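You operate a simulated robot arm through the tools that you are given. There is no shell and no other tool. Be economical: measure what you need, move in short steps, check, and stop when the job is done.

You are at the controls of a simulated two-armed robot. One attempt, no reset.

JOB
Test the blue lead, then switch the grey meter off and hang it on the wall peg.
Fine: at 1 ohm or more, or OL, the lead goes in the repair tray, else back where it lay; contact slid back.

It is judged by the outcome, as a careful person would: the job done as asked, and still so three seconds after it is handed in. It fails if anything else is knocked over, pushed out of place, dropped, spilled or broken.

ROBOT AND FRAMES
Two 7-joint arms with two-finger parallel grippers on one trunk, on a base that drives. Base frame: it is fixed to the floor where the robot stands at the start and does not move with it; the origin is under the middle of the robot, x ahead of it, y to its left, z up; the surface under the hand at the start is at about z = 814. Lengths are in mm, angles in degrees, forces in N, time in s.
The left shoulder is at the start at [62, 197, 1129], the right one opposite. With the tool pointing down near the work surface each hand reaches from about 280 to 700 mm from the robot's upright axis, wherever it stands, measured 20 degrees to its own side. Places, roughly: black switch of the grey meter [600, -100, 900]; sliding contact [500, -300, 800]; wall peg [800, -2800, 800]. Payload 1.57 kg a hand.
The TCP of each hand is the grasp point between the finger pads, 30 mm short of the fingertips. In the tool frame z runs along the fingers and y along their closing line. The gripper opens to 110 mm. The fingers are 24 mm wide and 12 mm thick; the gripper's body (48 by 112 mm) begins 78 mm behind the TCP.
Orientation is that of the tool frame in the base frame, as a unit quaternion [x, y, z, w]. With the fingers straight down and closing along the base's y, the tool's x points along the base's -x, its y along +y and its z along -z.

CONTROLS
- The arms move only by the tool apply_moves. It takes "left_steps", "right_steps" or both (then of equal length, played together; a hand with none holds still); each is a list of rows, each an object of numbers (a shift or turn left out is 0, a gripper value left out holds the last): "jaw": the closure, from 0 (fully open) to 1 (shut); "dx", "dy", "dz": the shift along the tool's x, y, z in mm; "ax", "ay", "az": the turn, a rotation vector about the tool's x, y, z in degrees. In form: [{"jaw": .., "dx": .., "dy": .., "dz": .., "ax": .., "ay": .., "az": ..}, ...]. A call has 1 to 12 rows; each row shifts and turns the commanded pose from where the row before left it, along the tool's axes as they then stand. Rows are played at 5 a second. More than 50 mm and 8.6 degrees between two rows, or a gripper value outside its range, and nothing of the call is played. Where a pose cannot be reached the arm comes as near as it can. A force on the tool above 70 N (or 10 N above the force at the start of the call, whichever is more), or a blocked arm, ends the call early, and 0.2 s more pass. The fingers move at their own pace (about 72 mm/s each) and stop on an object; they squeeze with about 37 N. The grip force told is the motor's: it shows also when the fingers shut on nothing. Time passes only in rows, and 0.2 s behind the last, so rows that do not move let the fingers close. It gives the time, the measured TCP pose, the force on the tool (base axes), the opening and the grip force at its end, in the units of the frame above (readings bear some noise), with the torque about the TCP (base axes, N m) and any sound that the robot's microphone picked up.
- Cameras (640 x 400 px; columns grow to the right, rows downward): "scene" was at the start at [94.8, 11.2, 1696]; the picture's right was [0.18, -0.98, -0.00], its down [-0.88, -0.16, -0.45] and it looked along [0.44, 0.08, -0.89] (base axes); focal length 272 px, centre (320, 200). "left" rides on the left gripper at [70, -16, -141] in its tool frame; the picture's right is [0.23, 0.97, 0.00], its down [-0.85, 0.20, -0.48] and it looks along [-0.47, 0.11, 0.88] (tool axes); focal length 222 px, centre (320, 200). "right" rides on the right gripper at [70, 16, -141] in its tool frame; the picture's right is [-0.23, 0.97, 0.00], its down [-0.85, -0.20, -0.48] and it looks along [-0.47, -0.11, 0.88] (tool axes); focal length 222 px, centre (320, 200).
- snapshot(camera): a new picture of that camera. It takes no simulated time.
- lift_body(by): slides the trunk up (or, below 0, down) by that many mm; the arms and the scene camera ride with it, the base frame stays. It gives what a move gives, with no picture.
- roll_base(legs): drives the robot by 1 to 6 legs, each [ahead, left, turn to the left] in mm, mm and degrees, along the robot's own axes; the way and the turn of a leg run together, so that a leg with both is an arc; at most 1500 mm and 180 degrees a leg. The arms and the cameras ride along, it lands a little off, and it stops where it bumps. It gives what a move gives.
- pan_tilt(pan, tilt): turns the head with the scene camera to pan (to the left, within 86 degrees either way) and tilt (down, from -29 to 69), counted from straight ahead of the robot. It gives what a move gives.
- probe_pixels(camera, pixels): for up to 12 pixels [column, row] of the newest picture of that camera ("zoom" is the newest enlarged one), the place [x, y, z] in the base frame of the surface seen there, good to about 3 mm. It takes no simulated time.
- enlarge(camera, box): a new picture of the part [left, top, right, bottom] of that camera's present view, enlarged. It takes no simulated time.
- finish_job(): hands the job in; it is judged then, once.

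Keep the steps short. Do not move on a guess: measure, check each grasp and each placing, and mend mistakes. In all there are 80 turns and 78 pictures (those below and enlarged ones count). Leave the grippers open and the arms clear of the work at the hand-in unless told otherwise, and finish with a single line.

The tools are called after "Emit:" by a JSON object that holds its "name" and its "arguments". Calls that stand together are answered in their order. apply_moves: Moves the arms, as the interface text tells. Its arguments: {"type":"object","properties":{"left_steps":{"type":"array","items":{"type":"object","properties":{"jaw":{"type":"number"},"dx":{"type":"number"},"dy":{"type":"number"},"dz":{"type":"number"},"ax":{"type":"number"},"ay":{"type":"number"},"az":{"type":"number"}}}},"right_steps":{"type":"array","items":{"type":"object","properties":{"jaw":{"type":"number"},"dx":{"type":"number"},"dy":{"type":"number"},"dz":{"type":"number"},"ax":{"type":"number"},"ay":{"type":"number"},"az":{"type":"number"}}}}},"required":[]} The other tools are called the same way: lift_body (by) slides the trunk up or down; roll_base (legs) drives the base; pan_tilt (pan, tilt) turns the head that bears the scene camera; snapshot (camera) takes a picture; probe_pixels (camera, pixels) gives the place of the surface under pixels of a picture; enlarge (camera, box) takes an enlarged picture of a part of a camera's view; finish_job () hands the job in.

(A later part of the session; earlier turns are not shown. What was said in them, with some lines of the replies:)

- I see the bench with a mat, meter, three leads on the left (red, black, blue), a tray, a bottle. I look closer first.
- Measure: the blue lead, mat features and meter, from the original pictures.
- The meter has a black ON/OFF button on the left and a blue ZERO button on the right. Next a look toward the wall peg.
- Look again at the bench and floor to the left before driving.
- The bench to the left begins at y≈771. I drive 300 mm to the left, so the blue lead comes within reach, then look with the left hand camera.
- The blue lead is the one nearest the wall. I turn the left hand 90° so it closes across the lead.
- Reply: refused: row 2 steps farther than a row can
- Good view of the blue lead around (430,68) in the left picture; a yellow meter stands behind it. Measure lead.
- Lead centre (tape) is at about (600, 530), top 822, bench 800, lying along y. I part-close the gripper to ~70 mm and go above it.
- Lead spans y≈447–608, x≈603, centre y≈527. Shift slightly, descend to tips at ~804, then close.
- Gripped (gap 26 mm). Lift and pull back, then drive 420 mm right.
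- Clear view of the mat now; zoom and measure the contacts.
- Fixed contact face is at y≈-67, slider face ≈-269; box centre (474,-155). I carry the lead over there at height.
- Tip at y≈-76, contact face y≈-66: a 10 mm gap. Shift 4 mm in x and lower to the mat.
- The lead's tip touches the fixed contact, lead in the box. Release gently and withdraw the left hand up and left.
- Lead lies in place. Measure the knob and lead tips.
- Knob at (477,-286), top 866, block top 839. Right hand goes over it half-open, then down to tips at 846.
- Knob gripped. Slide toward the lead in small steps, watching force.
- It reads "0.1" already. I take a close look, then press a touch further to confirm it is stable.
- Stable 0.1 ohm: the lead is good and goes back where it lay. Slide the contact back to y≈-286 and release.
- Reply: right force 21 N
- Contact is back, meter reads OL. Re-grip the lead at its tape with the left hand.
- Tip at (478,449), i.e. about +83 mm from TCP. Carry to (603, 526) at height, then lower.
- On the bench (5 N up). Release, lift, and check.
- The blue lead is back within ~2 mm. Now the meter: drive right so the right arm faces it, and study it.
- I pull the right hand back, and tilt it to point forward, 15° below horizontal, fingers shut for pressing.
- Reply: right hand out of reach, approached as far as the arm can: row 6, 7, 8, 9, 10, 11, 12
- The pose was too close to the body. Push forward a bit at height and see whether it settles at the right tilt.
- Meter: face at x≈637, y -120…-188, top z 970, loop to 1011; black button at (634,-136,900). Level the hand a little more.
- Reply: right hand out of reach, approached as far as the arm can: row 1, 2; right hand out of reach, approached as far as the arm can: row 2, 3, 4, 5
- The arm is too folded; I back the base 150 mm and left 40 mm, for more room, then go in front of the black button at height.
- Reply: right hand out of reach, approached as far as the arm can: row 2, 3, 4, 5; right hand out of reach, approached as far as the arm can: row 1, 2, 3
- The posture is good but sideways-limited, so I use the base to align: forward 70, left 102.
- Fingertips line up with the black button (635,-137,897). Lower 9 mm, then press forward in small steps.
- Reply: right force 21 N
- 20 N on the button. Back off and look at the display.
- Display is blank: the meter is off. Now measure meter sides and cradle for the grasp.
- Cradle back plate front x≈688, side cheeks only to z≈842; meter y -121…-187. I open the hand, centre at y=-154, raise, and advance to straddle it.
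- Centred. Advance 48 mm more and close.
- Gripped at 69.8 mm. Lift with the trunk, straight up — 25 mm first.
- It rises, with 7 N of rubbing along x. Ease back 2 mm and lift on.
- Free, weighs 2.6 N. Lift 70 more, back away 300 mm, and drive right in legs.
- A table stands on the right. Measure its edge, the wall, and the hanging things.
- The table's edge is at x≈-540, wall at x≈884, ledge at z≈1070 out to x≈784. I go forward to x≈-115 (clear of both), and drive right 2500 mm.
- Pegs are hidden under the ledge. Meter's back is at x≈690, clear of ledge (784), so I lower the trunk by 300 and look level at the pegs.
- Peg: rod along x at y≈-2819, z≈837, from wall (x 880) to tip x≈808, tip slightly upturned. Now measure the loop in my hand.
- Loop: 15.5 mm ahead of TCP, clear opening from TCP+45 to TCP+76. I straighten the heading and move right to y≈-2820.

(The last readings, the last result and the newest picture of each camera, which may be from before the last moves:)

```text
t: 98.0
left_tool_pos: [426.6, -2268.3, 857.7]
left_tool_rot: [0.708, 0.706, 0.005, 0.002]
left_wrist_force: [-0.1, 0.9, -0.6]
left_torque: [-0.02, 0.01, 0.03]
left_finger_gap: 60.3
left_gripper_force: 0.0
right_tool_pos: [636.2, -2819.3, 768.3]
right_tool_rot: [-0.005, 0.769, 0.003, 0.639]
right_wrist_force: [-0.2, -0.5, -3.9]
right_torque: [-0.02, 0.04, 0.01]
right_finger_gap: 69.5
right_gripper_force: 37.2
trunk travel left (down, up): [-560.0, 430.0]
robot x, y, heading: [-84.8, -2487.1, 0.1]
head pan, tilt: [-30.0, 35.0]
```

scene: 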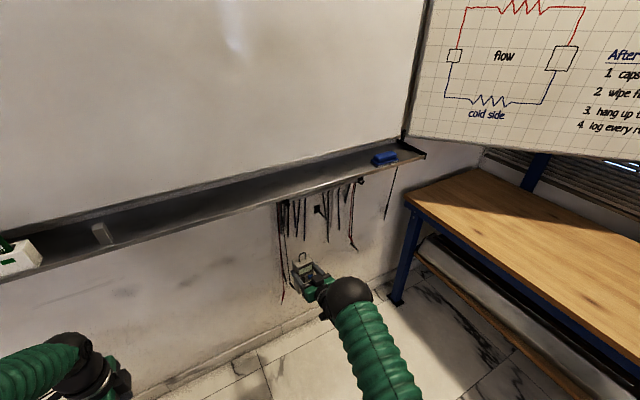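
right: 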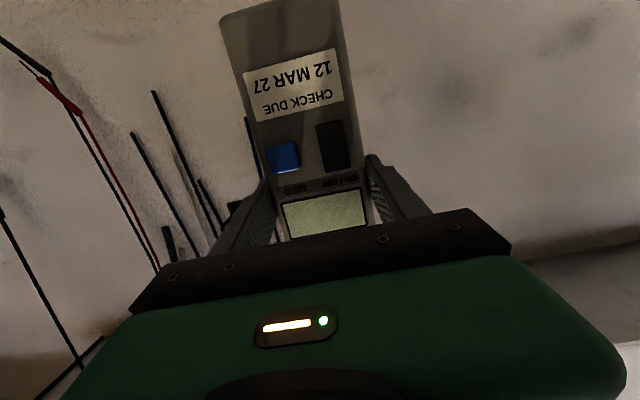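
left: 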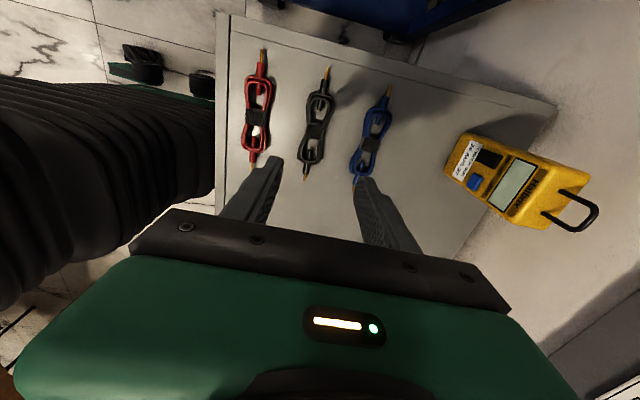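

Raise 10 mm and go forward 105 mm, just short of the peg's tip, then look.

Emit:
{"name": "lift_body", "arguments": {"by": 10}}

Emit:
{"name": "roll_base", "arguments": {"legs": [[105, 0, 0]]}}

Emit:
{"name": "pan_tilt", "arguments": {"pan": -25, "tilt": 42}}

Emit:
{"name": "snapshot", "arguments": {"camera": "scene"}}

```text
t: 98.5
left_tool_pos: [425.0, -2266.5, 866.9]
left_tool_rot: [0.707, 0.707, 0.006, 0.003]
left_wrist_force: [-0.2, -0.6, -0.1]
left_torque: [-0.02, 0.01, 0.01]
left_finger_gap: 60.5
left_gripper_force: 0.1
right_tool_pos: [632.9, -2817.4, 779.5]
right_tool_rot: [-0.006, 0.767, 0.004, 0.642]
right_wrist_force: [-0.5, -0.5, -2.7]
right_torque: [0.0, 0.07, -0.02]
right_finger_gap: 69.5
right_gripper_force: 36.7
trunk travel left (down, up): [-570.0, 420.0]
robot x, y, heading: [-94.4, -2485.3, 0.1]
head pan, tilt: [-30.0, 35.0]
```

```text
t: 99.7
left_tool_pos: [529.3, -2273.4, 868.1]
left_tool_rot: [0.708, 0.707, 0.007, 0.002]
left_wrist_force: [0.5, -0.7, 0.3]
left_torque: [0.02, 0.04, 0.01]
left_finger_gap: 60.5
left_gripper_force: 0.2
right_tool_pos: [738.3, -2821.1, 778.8]
right_tool_rot: [-0.003, 0.768, 0.005, 0.64]
right_wrist_force: [0.7, -0.5, -2.6]
right_torque: [-0.01, 0.03, 0.02]
right_finger_gap: 69.8
right_gripper_force: 36.8
trunk travel left (down, up): [-570.0, 420.0]
robot x, y, heading: [16.7, -2488.6, -0.0]
head pan, tilt: [-30.0, 35.0]
```

```text
t: 100.4
left_tool_pos: [529.7, -2272.7, 868.8]
left_tool_rot: [0.708, 0.707, 0.007, 0.002]
left_wrist_force: [0.5, -0.5, 0.4]
left_torque: [0.0, -0.03, 0.01]
left_finger_gap: 60.4
left_gripper_force: 0.1
right_tool_pos: [737.9, -2822.4, 777.7]
right_tool_rot: [-0.004, 0.767, 0.004, 0.642]
right_wrist_force: [-0.5, -0.2, -3.4]
right_torque: [0.0, 0.08, 0.02]
right_finger_gap: 69.8
right_gripper_force: 36.5
trunk travel left (down, up): [-570.0, 420.0]
robot x, y, heading: [14.4, -2485.5, 0.2]
head pan, tilt: [-25.0, 42.0]
```

```text
17 pictures are left
```

scene: 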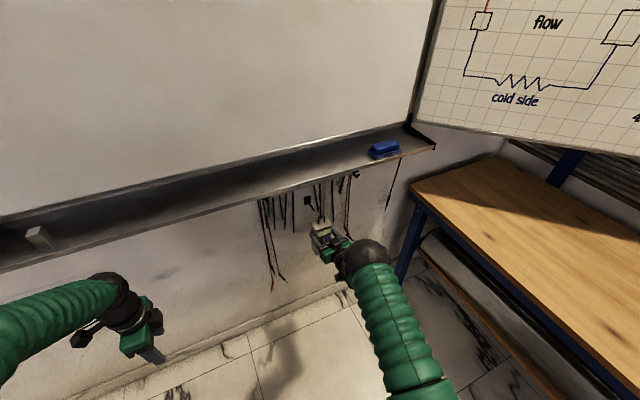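

Emit:
{"name": "enlarge", "arguments": {"camera": "scene", "box": [296, 190, 346, 240]}}

```text
8.00 times, centred on (321, 215) of scene
```

zoom: 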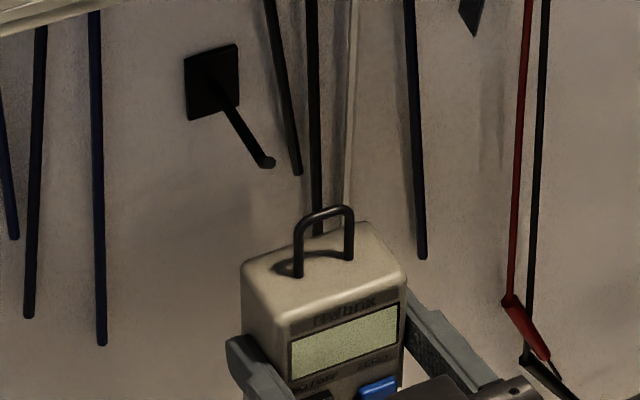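

Emit:
{"name": "probe_pixels", "arguments": {"camera": "zoom", "pixels": [[268, 162], [255, 145], [240, 120], [266, 156], [298, 262], [349, 245], [318, 211], [335, 209], [298, 160], [222, 85]]}}

```text
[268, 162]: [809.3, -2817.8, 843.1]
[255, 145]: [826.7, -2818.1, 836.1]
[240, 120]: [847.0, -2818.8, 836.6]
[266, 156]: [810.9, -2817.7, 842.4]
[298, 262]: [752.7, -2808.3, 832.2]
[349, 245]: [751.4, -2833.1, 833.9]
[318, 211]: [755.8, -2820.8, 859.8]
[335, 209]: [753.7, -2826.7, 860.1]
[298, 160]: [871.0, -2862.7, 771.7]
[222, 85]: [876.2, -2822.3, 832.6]
```

Peg y≈-2818, loop centre y≈-2821: shift +2.5 mm, then advance level 45 mm with the arm so the loop goes over the upturned tip.

Emit:
{"name": "apply_moves", "arguments": {"right_steps": [{"dy": 2.5}, {"dz": 11, "dx": -2}, {"dz": 11, "dx": -2}, {"dz": 11, "dx": -2}, {"dz": 11, "dx": -2}, {}]}}

Emit:
{"name": "enlarge", "arguments": {"camera": "scene", "box": [296, 190, 346, 240]}}

Emit:
{"name": "probe_pixels", "arguments": {"camera": "zoom", "pixels": [[268, 162], [255, 145]]}}

```text
t: 101.8
left_tool_pos: [528.8, -2270.5, 869.3]
left_tool_rot: [0.707, 0.707, 0.007, 0.003]
left_wrist_force: [0.7, 0.3, -0.2]
left_torque: [0.02, -0.03, -0.02]
left_finger_gap: 60.4
left_gripper_force: 0.1
right_tool_pos: [781.8, -2817.6, 778.6]
right_tool_rot: [-0.004, 0.767, 0.004, 0.641]
right_wrist_force: [-0.4, 0.1, -2.8]
right_torque: [0.03, 0.04, -0.01]
right_finger_gap: 69.6
right_gripper_force: 36.7
trunk travel left (down, up): [-570.0, 420.0]
robot x, y, heading: [18.1, -2490.3, 0.0]
head pan, tilt: [-25.0, 42.0]
```

```text
8.00 times, centred on (321, 215) of scene
```

zoom: 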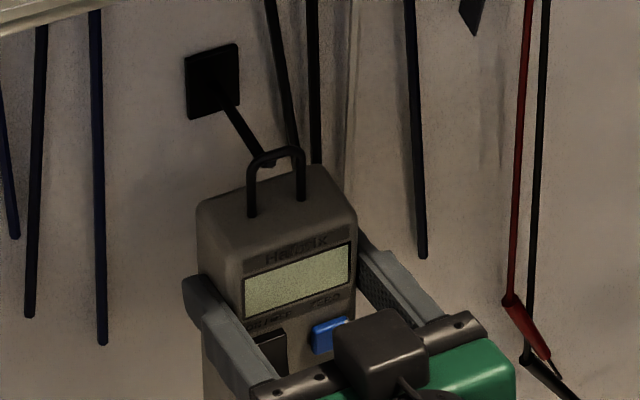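

```text
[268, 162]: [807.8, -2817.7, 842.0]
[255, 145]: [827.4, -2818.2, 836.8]
```

Emit:
{"name": "probe_pixels", "arguments": {"camera": "zoom", "pixels": [[252, 200], [301, 185], [270, 152], [290, 149], [275, 195]]}}

Emit:
{"name": "apply_moves", "arguments": {"right_steps": [{"dz": 6, "dx": -1.1}, {"dz": 6, "dx": -1.1}, {"dz": 6, "dx": -1.1}, {}]}}

Emit:
{"name": "enlarge", "arguments": {"camera": "scene", "box": [296, 190, 346, 240]}}

```text
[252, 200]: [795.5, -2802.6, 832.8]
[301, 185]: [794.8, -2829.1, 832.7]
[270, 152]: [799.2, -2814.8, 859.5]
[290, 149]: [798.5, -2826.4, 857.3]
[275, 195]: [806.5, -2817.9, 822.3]
```

```text
t: 102.8
left_tool_pos: [529.6, -2271.4, 868.9]
left_tool_rot: [0.708, 0.706, 0.007, 0.002]
left_wrist_force: [-0.7, 1.0, -0.7]
left_torque: [-0.02, -0.02, 0.03]
left_finger_gap: 60.2
left_gripper_force: 0.1
right_tool_pos: [801.1, -2819.0, 778.3]
right_tool_rot: [-0.004, 0.767, 0.005, 0.642]
right_wrist_force: [-1.2, 0.4, -2.6]
right_torque: [0.0, 0.04, 0.0]
right_finger_gap: 69.8
right_gripper_force: 37.4
trunk travel left (down, up): [-570.0, 420.0]
robot x, y, heading: [12.9, -2488.3, -0.1]
head pan, tilt: [-25.0, 42.0]
```

```text
8.00 times, centred on (321, 215) of scene
```

zoom: 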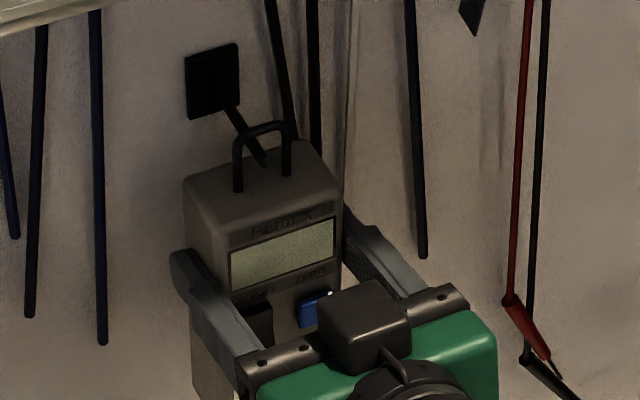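

The peg's tip is now through the loop, without contact. Advance 17 mm more.

Emit:
{"name": "apply_moves", "arguments": {"right_steps": [{"dz": 6, "dx": -1.1}, {"dz": 6, "dx": -1.1}, {"dz": 5, "dx": -0.9}, {}]}}

Emit:
{"name": "lift_body", "arguments": {"by": -12}}

Emit:
{"name": "enlarge", "arguments": {"camera": "scene", "box": [296, 190, 346, 240]}}

```text
t: 103.8
left_tool_pos: [529.8, -2272.3, 868.6]
left_tool_rot: [0.707, 0.707, 0.008, 0.002]
left_wrist_force: [-0.3, 0.9, -0.2]
left_torque: [0.03, -0.01, 0.0]
left_finger_gap: 60.5
left_gripper_force: 0.0
right_tool_pos: [816.7, -2817.2, 777.9]
right_tool_rot: [-0.003, 0.767, 0.004, 0.642]
right_wrist_force: [0.5, -0.1, -3.0]
right_torque: [-0.02, 0.06, 0.0]
right_finger_gap: 69.6
right_gripper_force: 36.9
trunk travel left (down, up): [-570.0, 420.0]
robot x, y, heading: [17.2, -2490.1, -0.2]
head pan, tilt: [-25.0, 42.0]
```

```text
t: 104.4
left_tool_pos: [529.1, -2271.7, 857.1]
left_tool_rot: [0.708, 0.706, 0.007, 0.003]
left_wrist_force: [-0.2, -0.7, -0.6]
left_torque: [0.0, -0.02, -0.01]
left_finger_gap: 60.6
left_gripper_force: 0.1
right_tool_pos: [815.8, -2818.7, 766.2]
right_tool_rot: [-0.004, 0.768, 0.005, 0.641]
right_wrist_force: [-0.2, -0.1, -3.0]
right_torque: [-0.02, 0.06, -0.01]
right_finger_gap: 69.5
right_gripper_force: 37.4
trunk travel left (down, up): [-558.0, 432.0]
robot x, y, heading: [18.2, -2490.1, -0.2]
head pan, tilt: [-25.0, 42.0]
```

```text
8.00 times, centred on (321, 215) of scene
```

zoom: 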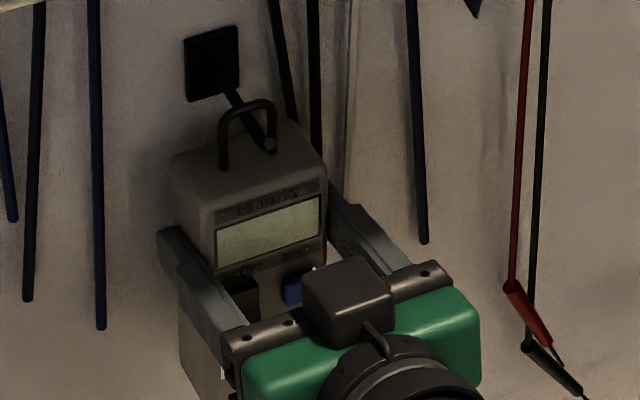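

Peg tip is well through the loop. Lower in small steps until the peg takes the weight.

Emit:
{"name": "apply_moves", "arguments": {"right_steps": [{"dx": 2, "dz": 0.4}, {"dx": 2, "dz": 0.4}, {}]}}

Emit:
{"name": "apply_moves", "arguments": {"right_steps": [{"dx": 1.5, "dz": 0.3}, {"dx": 1.5, "dz": 0.3}, {}]}}

```text
t: 105.2
left_tool_pos: [528.6, -2272.3, 857.1]
left_tool_rot: [0.707, 0.707, 0.007, 0.002]
left_wrist_force: [-0.3, -0.1, 0.2]
left_torque: [-0.01, -0.03, 0.01]
left_finger_gap: 60.5
left_gripper_force: 0.1
right_tool_pos: [816.6, -2818.4, 762.8]
right_tool_rot: [-0.004, 0.767, 0.005, 0.641]
right_wrist_force: [0.5, 0.4, -2.7]
right_torque: [0.02, -0.01, 0.01]
right_finger_gap: 69.8
right_gripper_force: 36.4
trunk travel left (down, up): [-558.0, 432.0]
robot x, y, heading: [18.4, -2490.3, 0.2]
head pan, tilt: [-25.0, 42.0]
```

```text
t: 106.0
left_tool_pos: [528.2, -2271.1, 856.8]
left_tool_rot: [0.707, 0.707, 0.008, 0.003]
left_wrist_force: [0.0, -0.5, -0.6]
left_torque: [0.03, -0.03, 0.03]
left_finger_gap: 60.5
left_gripper_force: 0.2
right_tool_pos: [816.9, -2817.7, 761.9]
right_tool_rot: [-0.004, 0.765, 0.004, 0.643]
right_wrist_force: [4.7, -2.8, 10.3]
right_torque: [0.2, 0.24, -0.04]
right_finger_gap: 69.8
right_gripper_force: 37.2
trunk travel left (down, up): [-558.0, 432.0]
robot x, y, heading: [21.6, -2484.5, -0.0]
head pan, tilt: [-25.0, 42.0]
```

The peg carries it (10 N up). Ease 0.8 mm, open slightly and withdraw straight back a little, then check.

Emit:
{"name": "apply_moves", "arguments": {"right_steps": [{"dx": -0.8}, {"jaw": 0.33}, {"jaw": 0.28}, {"jaw": 0.24}, {}, {}]}}

Emit:
{"name": "enlarge", "arguments": {"camera": "scene", "box": [296, 190, 346, 240]}}

```text
t: 107.4
left_tool_pos: [529.2, -2270.3, 858.2]
left_tool_rot: [0.708, 0.706, 0.008, 0.002]
left_wrist_force: [-0.1, 0.7, 0.7]
left_torque: [-0.02, 0.0, 0.02]
left_finger_gap: 60.6
left_gripper_force: 0.1
right_tool_pos: [816.6, -2816.9, 760.8]
right_tool_rot: [-0.005, 0.768, 0.005, 0.641]
right_wrist_force: [0.4, 0.2, -0.1]
right_torque: [0.0, 0.02, -0.01]
right_finger_gap: 83.7
right_gripper_force: 0.0
trunk travel left (down, up): [-558.0, 432.0]
robot x, y, heading: [17.0, -2486.3, -0.1]
head pan, tilt: [-25.0, 42.0]
```

```text
8.00 times, centred on (321, 215) of scene
```

zoom: 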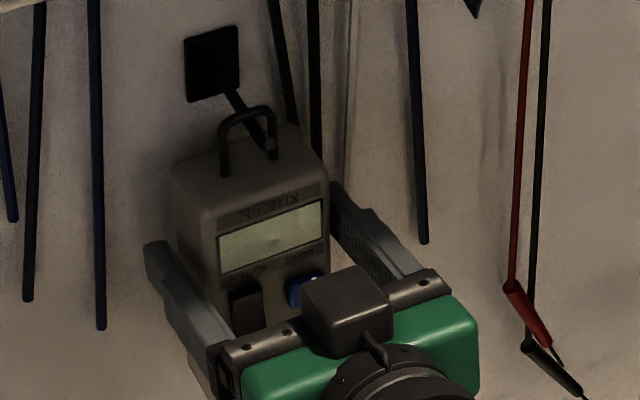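

The meter hangs freely. Open a bit wider, draw back 45 mm with the arm, then back off with the base.

Emit:
{"name": "apply_moves", "arguments": {"right_steps": [{"jaw": 0.1}, {}, {"dz": -15, "dx": 2.8}, {"dz": -15, "dx": 2.8}, {"dz": -15, "dx": 2.8}, {}]}}

Emit:
{"name": "roll_base", "arguments": {"legs": [[-200, 0, 0]]}}

Emit:
{"name": "enlarge", "arguments": {"camera": "scene", "box": [270, 140, 400, 260]}}

```text
t: 108.8
left_tool_pos: [528.9, -2270.8, 856.6]
left_tool_rot: [0.707, 0.707, 0.007, 0.003]
left_wrist_force: [-0.4, 0.0, -1.2]
left_torque: [-0.03, 0.02, 0.02]
left_finger_gap: 60.6
left_gripper_force: 0.0
right_tool_pos: [769.7, -2817.4, 760.1]
right_tool_rot: [-0.004, 0.767, 0.004, 0.642]
right_wrist_force: [0.6, -0.5, -0.6]
right_torque: [-0.01, 0.01, 0.01]
right_finger_gap: 99.1
right_gripper_force: 0.0
trunk travel left (down, up): [-558.0, 432.0]
robot x, y, heading: [17.2, -2485.6, -0.0]
head pan, tilt: [-25.0, 42.0]
```

```text
t: 110.4
left_tool_pos: [328.6, -2271.7, 856.8]
left_tool_rot: [0.708, 0.706, 0.008, 0.003]
left_wrist_force: [0.0, -0.1, -0.6]
left_torque: [0.02, -0.01, -0.03]
left_finger_gap: 60.5
left_gripper_force: 0.0
right_tool_pos: [570.1, -2818.9, 760.0]
right_tool_rot: [-0.004, 0.767, 0.005, 0.642]
right_wrist_force: [0.2, 0.3, 0.1]
right_torque: [0.0, 0.02, 0.0]
right_finger_gap: 99.1
right_gripper_force: 0.2
trunk travel left (down, up): [-558.0, 432.0]
robot x, y, heading: [-182.0, -2487.6, 0.2]
head pan, tilt: [-25.0, 42.0]
```

```text
3.33 times, centred on (335, 200) of scene
```

zoom: 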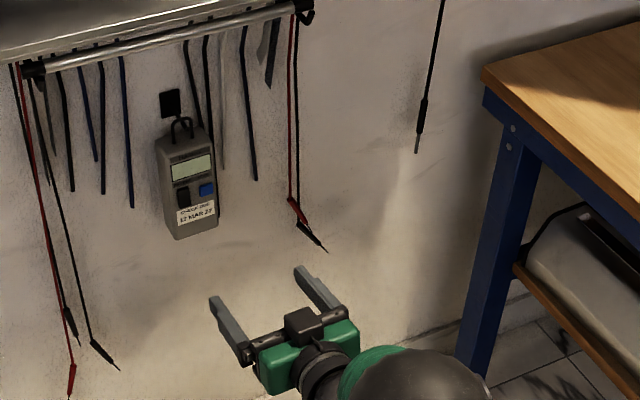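

The meter hangs on the peg, display blank. I open both grippers fully, and take a last look.

Emit:
{"name": "apply_moves", "arguments": {"left_steps": [{"jaw": 0}, {}, {}, {}], "right_steps": [{"jaw": 0}, {}, {}, {}]}}

Emit:
{"name": "enlarge", "arguments": {"camera": "scene", "box": [290, 160, 340, 220]}}

```text
t: 111.4
left_tool_pos: [326.9, -2270.8, 857.7]
left_tool_rot: [0.707, 0.707, 0.008, 0.003]
left_wrist_force: [0.2, -0.5, 0.4]
left_torque: [-0.01, 0.03, 0.01]
left_finger_gap: 110.0
left_gripper_force: 0.0
right_tool_pos: [569.2, -2819.6, 760.4]
right_tool_rot: [-0.004, 0.766, 0.005, 0.643]
right_wrist_force: [-0.7, 0.0, -0.3]
right_torque: [-0.01, -0.05, 0.01]
right_finger_gap: 109.7
right_gripper_force: 0.1
trunk travel left (down, up): [-558.0, 432.0]
robot x, y, heading: [-184.3, -2487.2, -0.0]
head pan, tilt: [-25.0, 42.0]
```

```text
6.67 times, centred on (315, 190) of scene
```

zoom: 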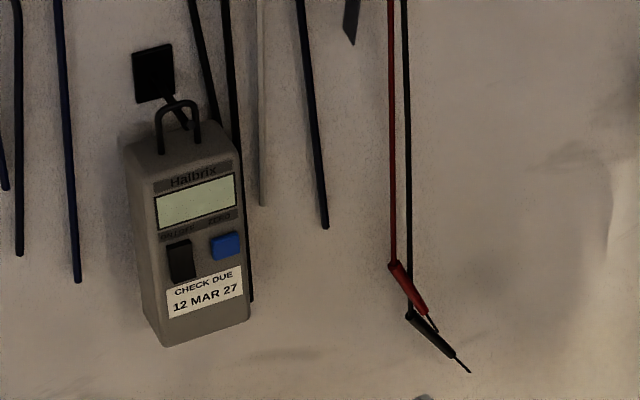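

The meter is steady on the peg and off, the lead and contact are back in place, and both grippers are open, so I hand in.

Emit:
{"name": "finish_job", "arguments": {}}

```text
The job is handed in.
```

The blue lead read 0.1 ohm, so it passed and is back where it lay; the contact is slid back, and the grey meter is off and hanging on the wall peg.
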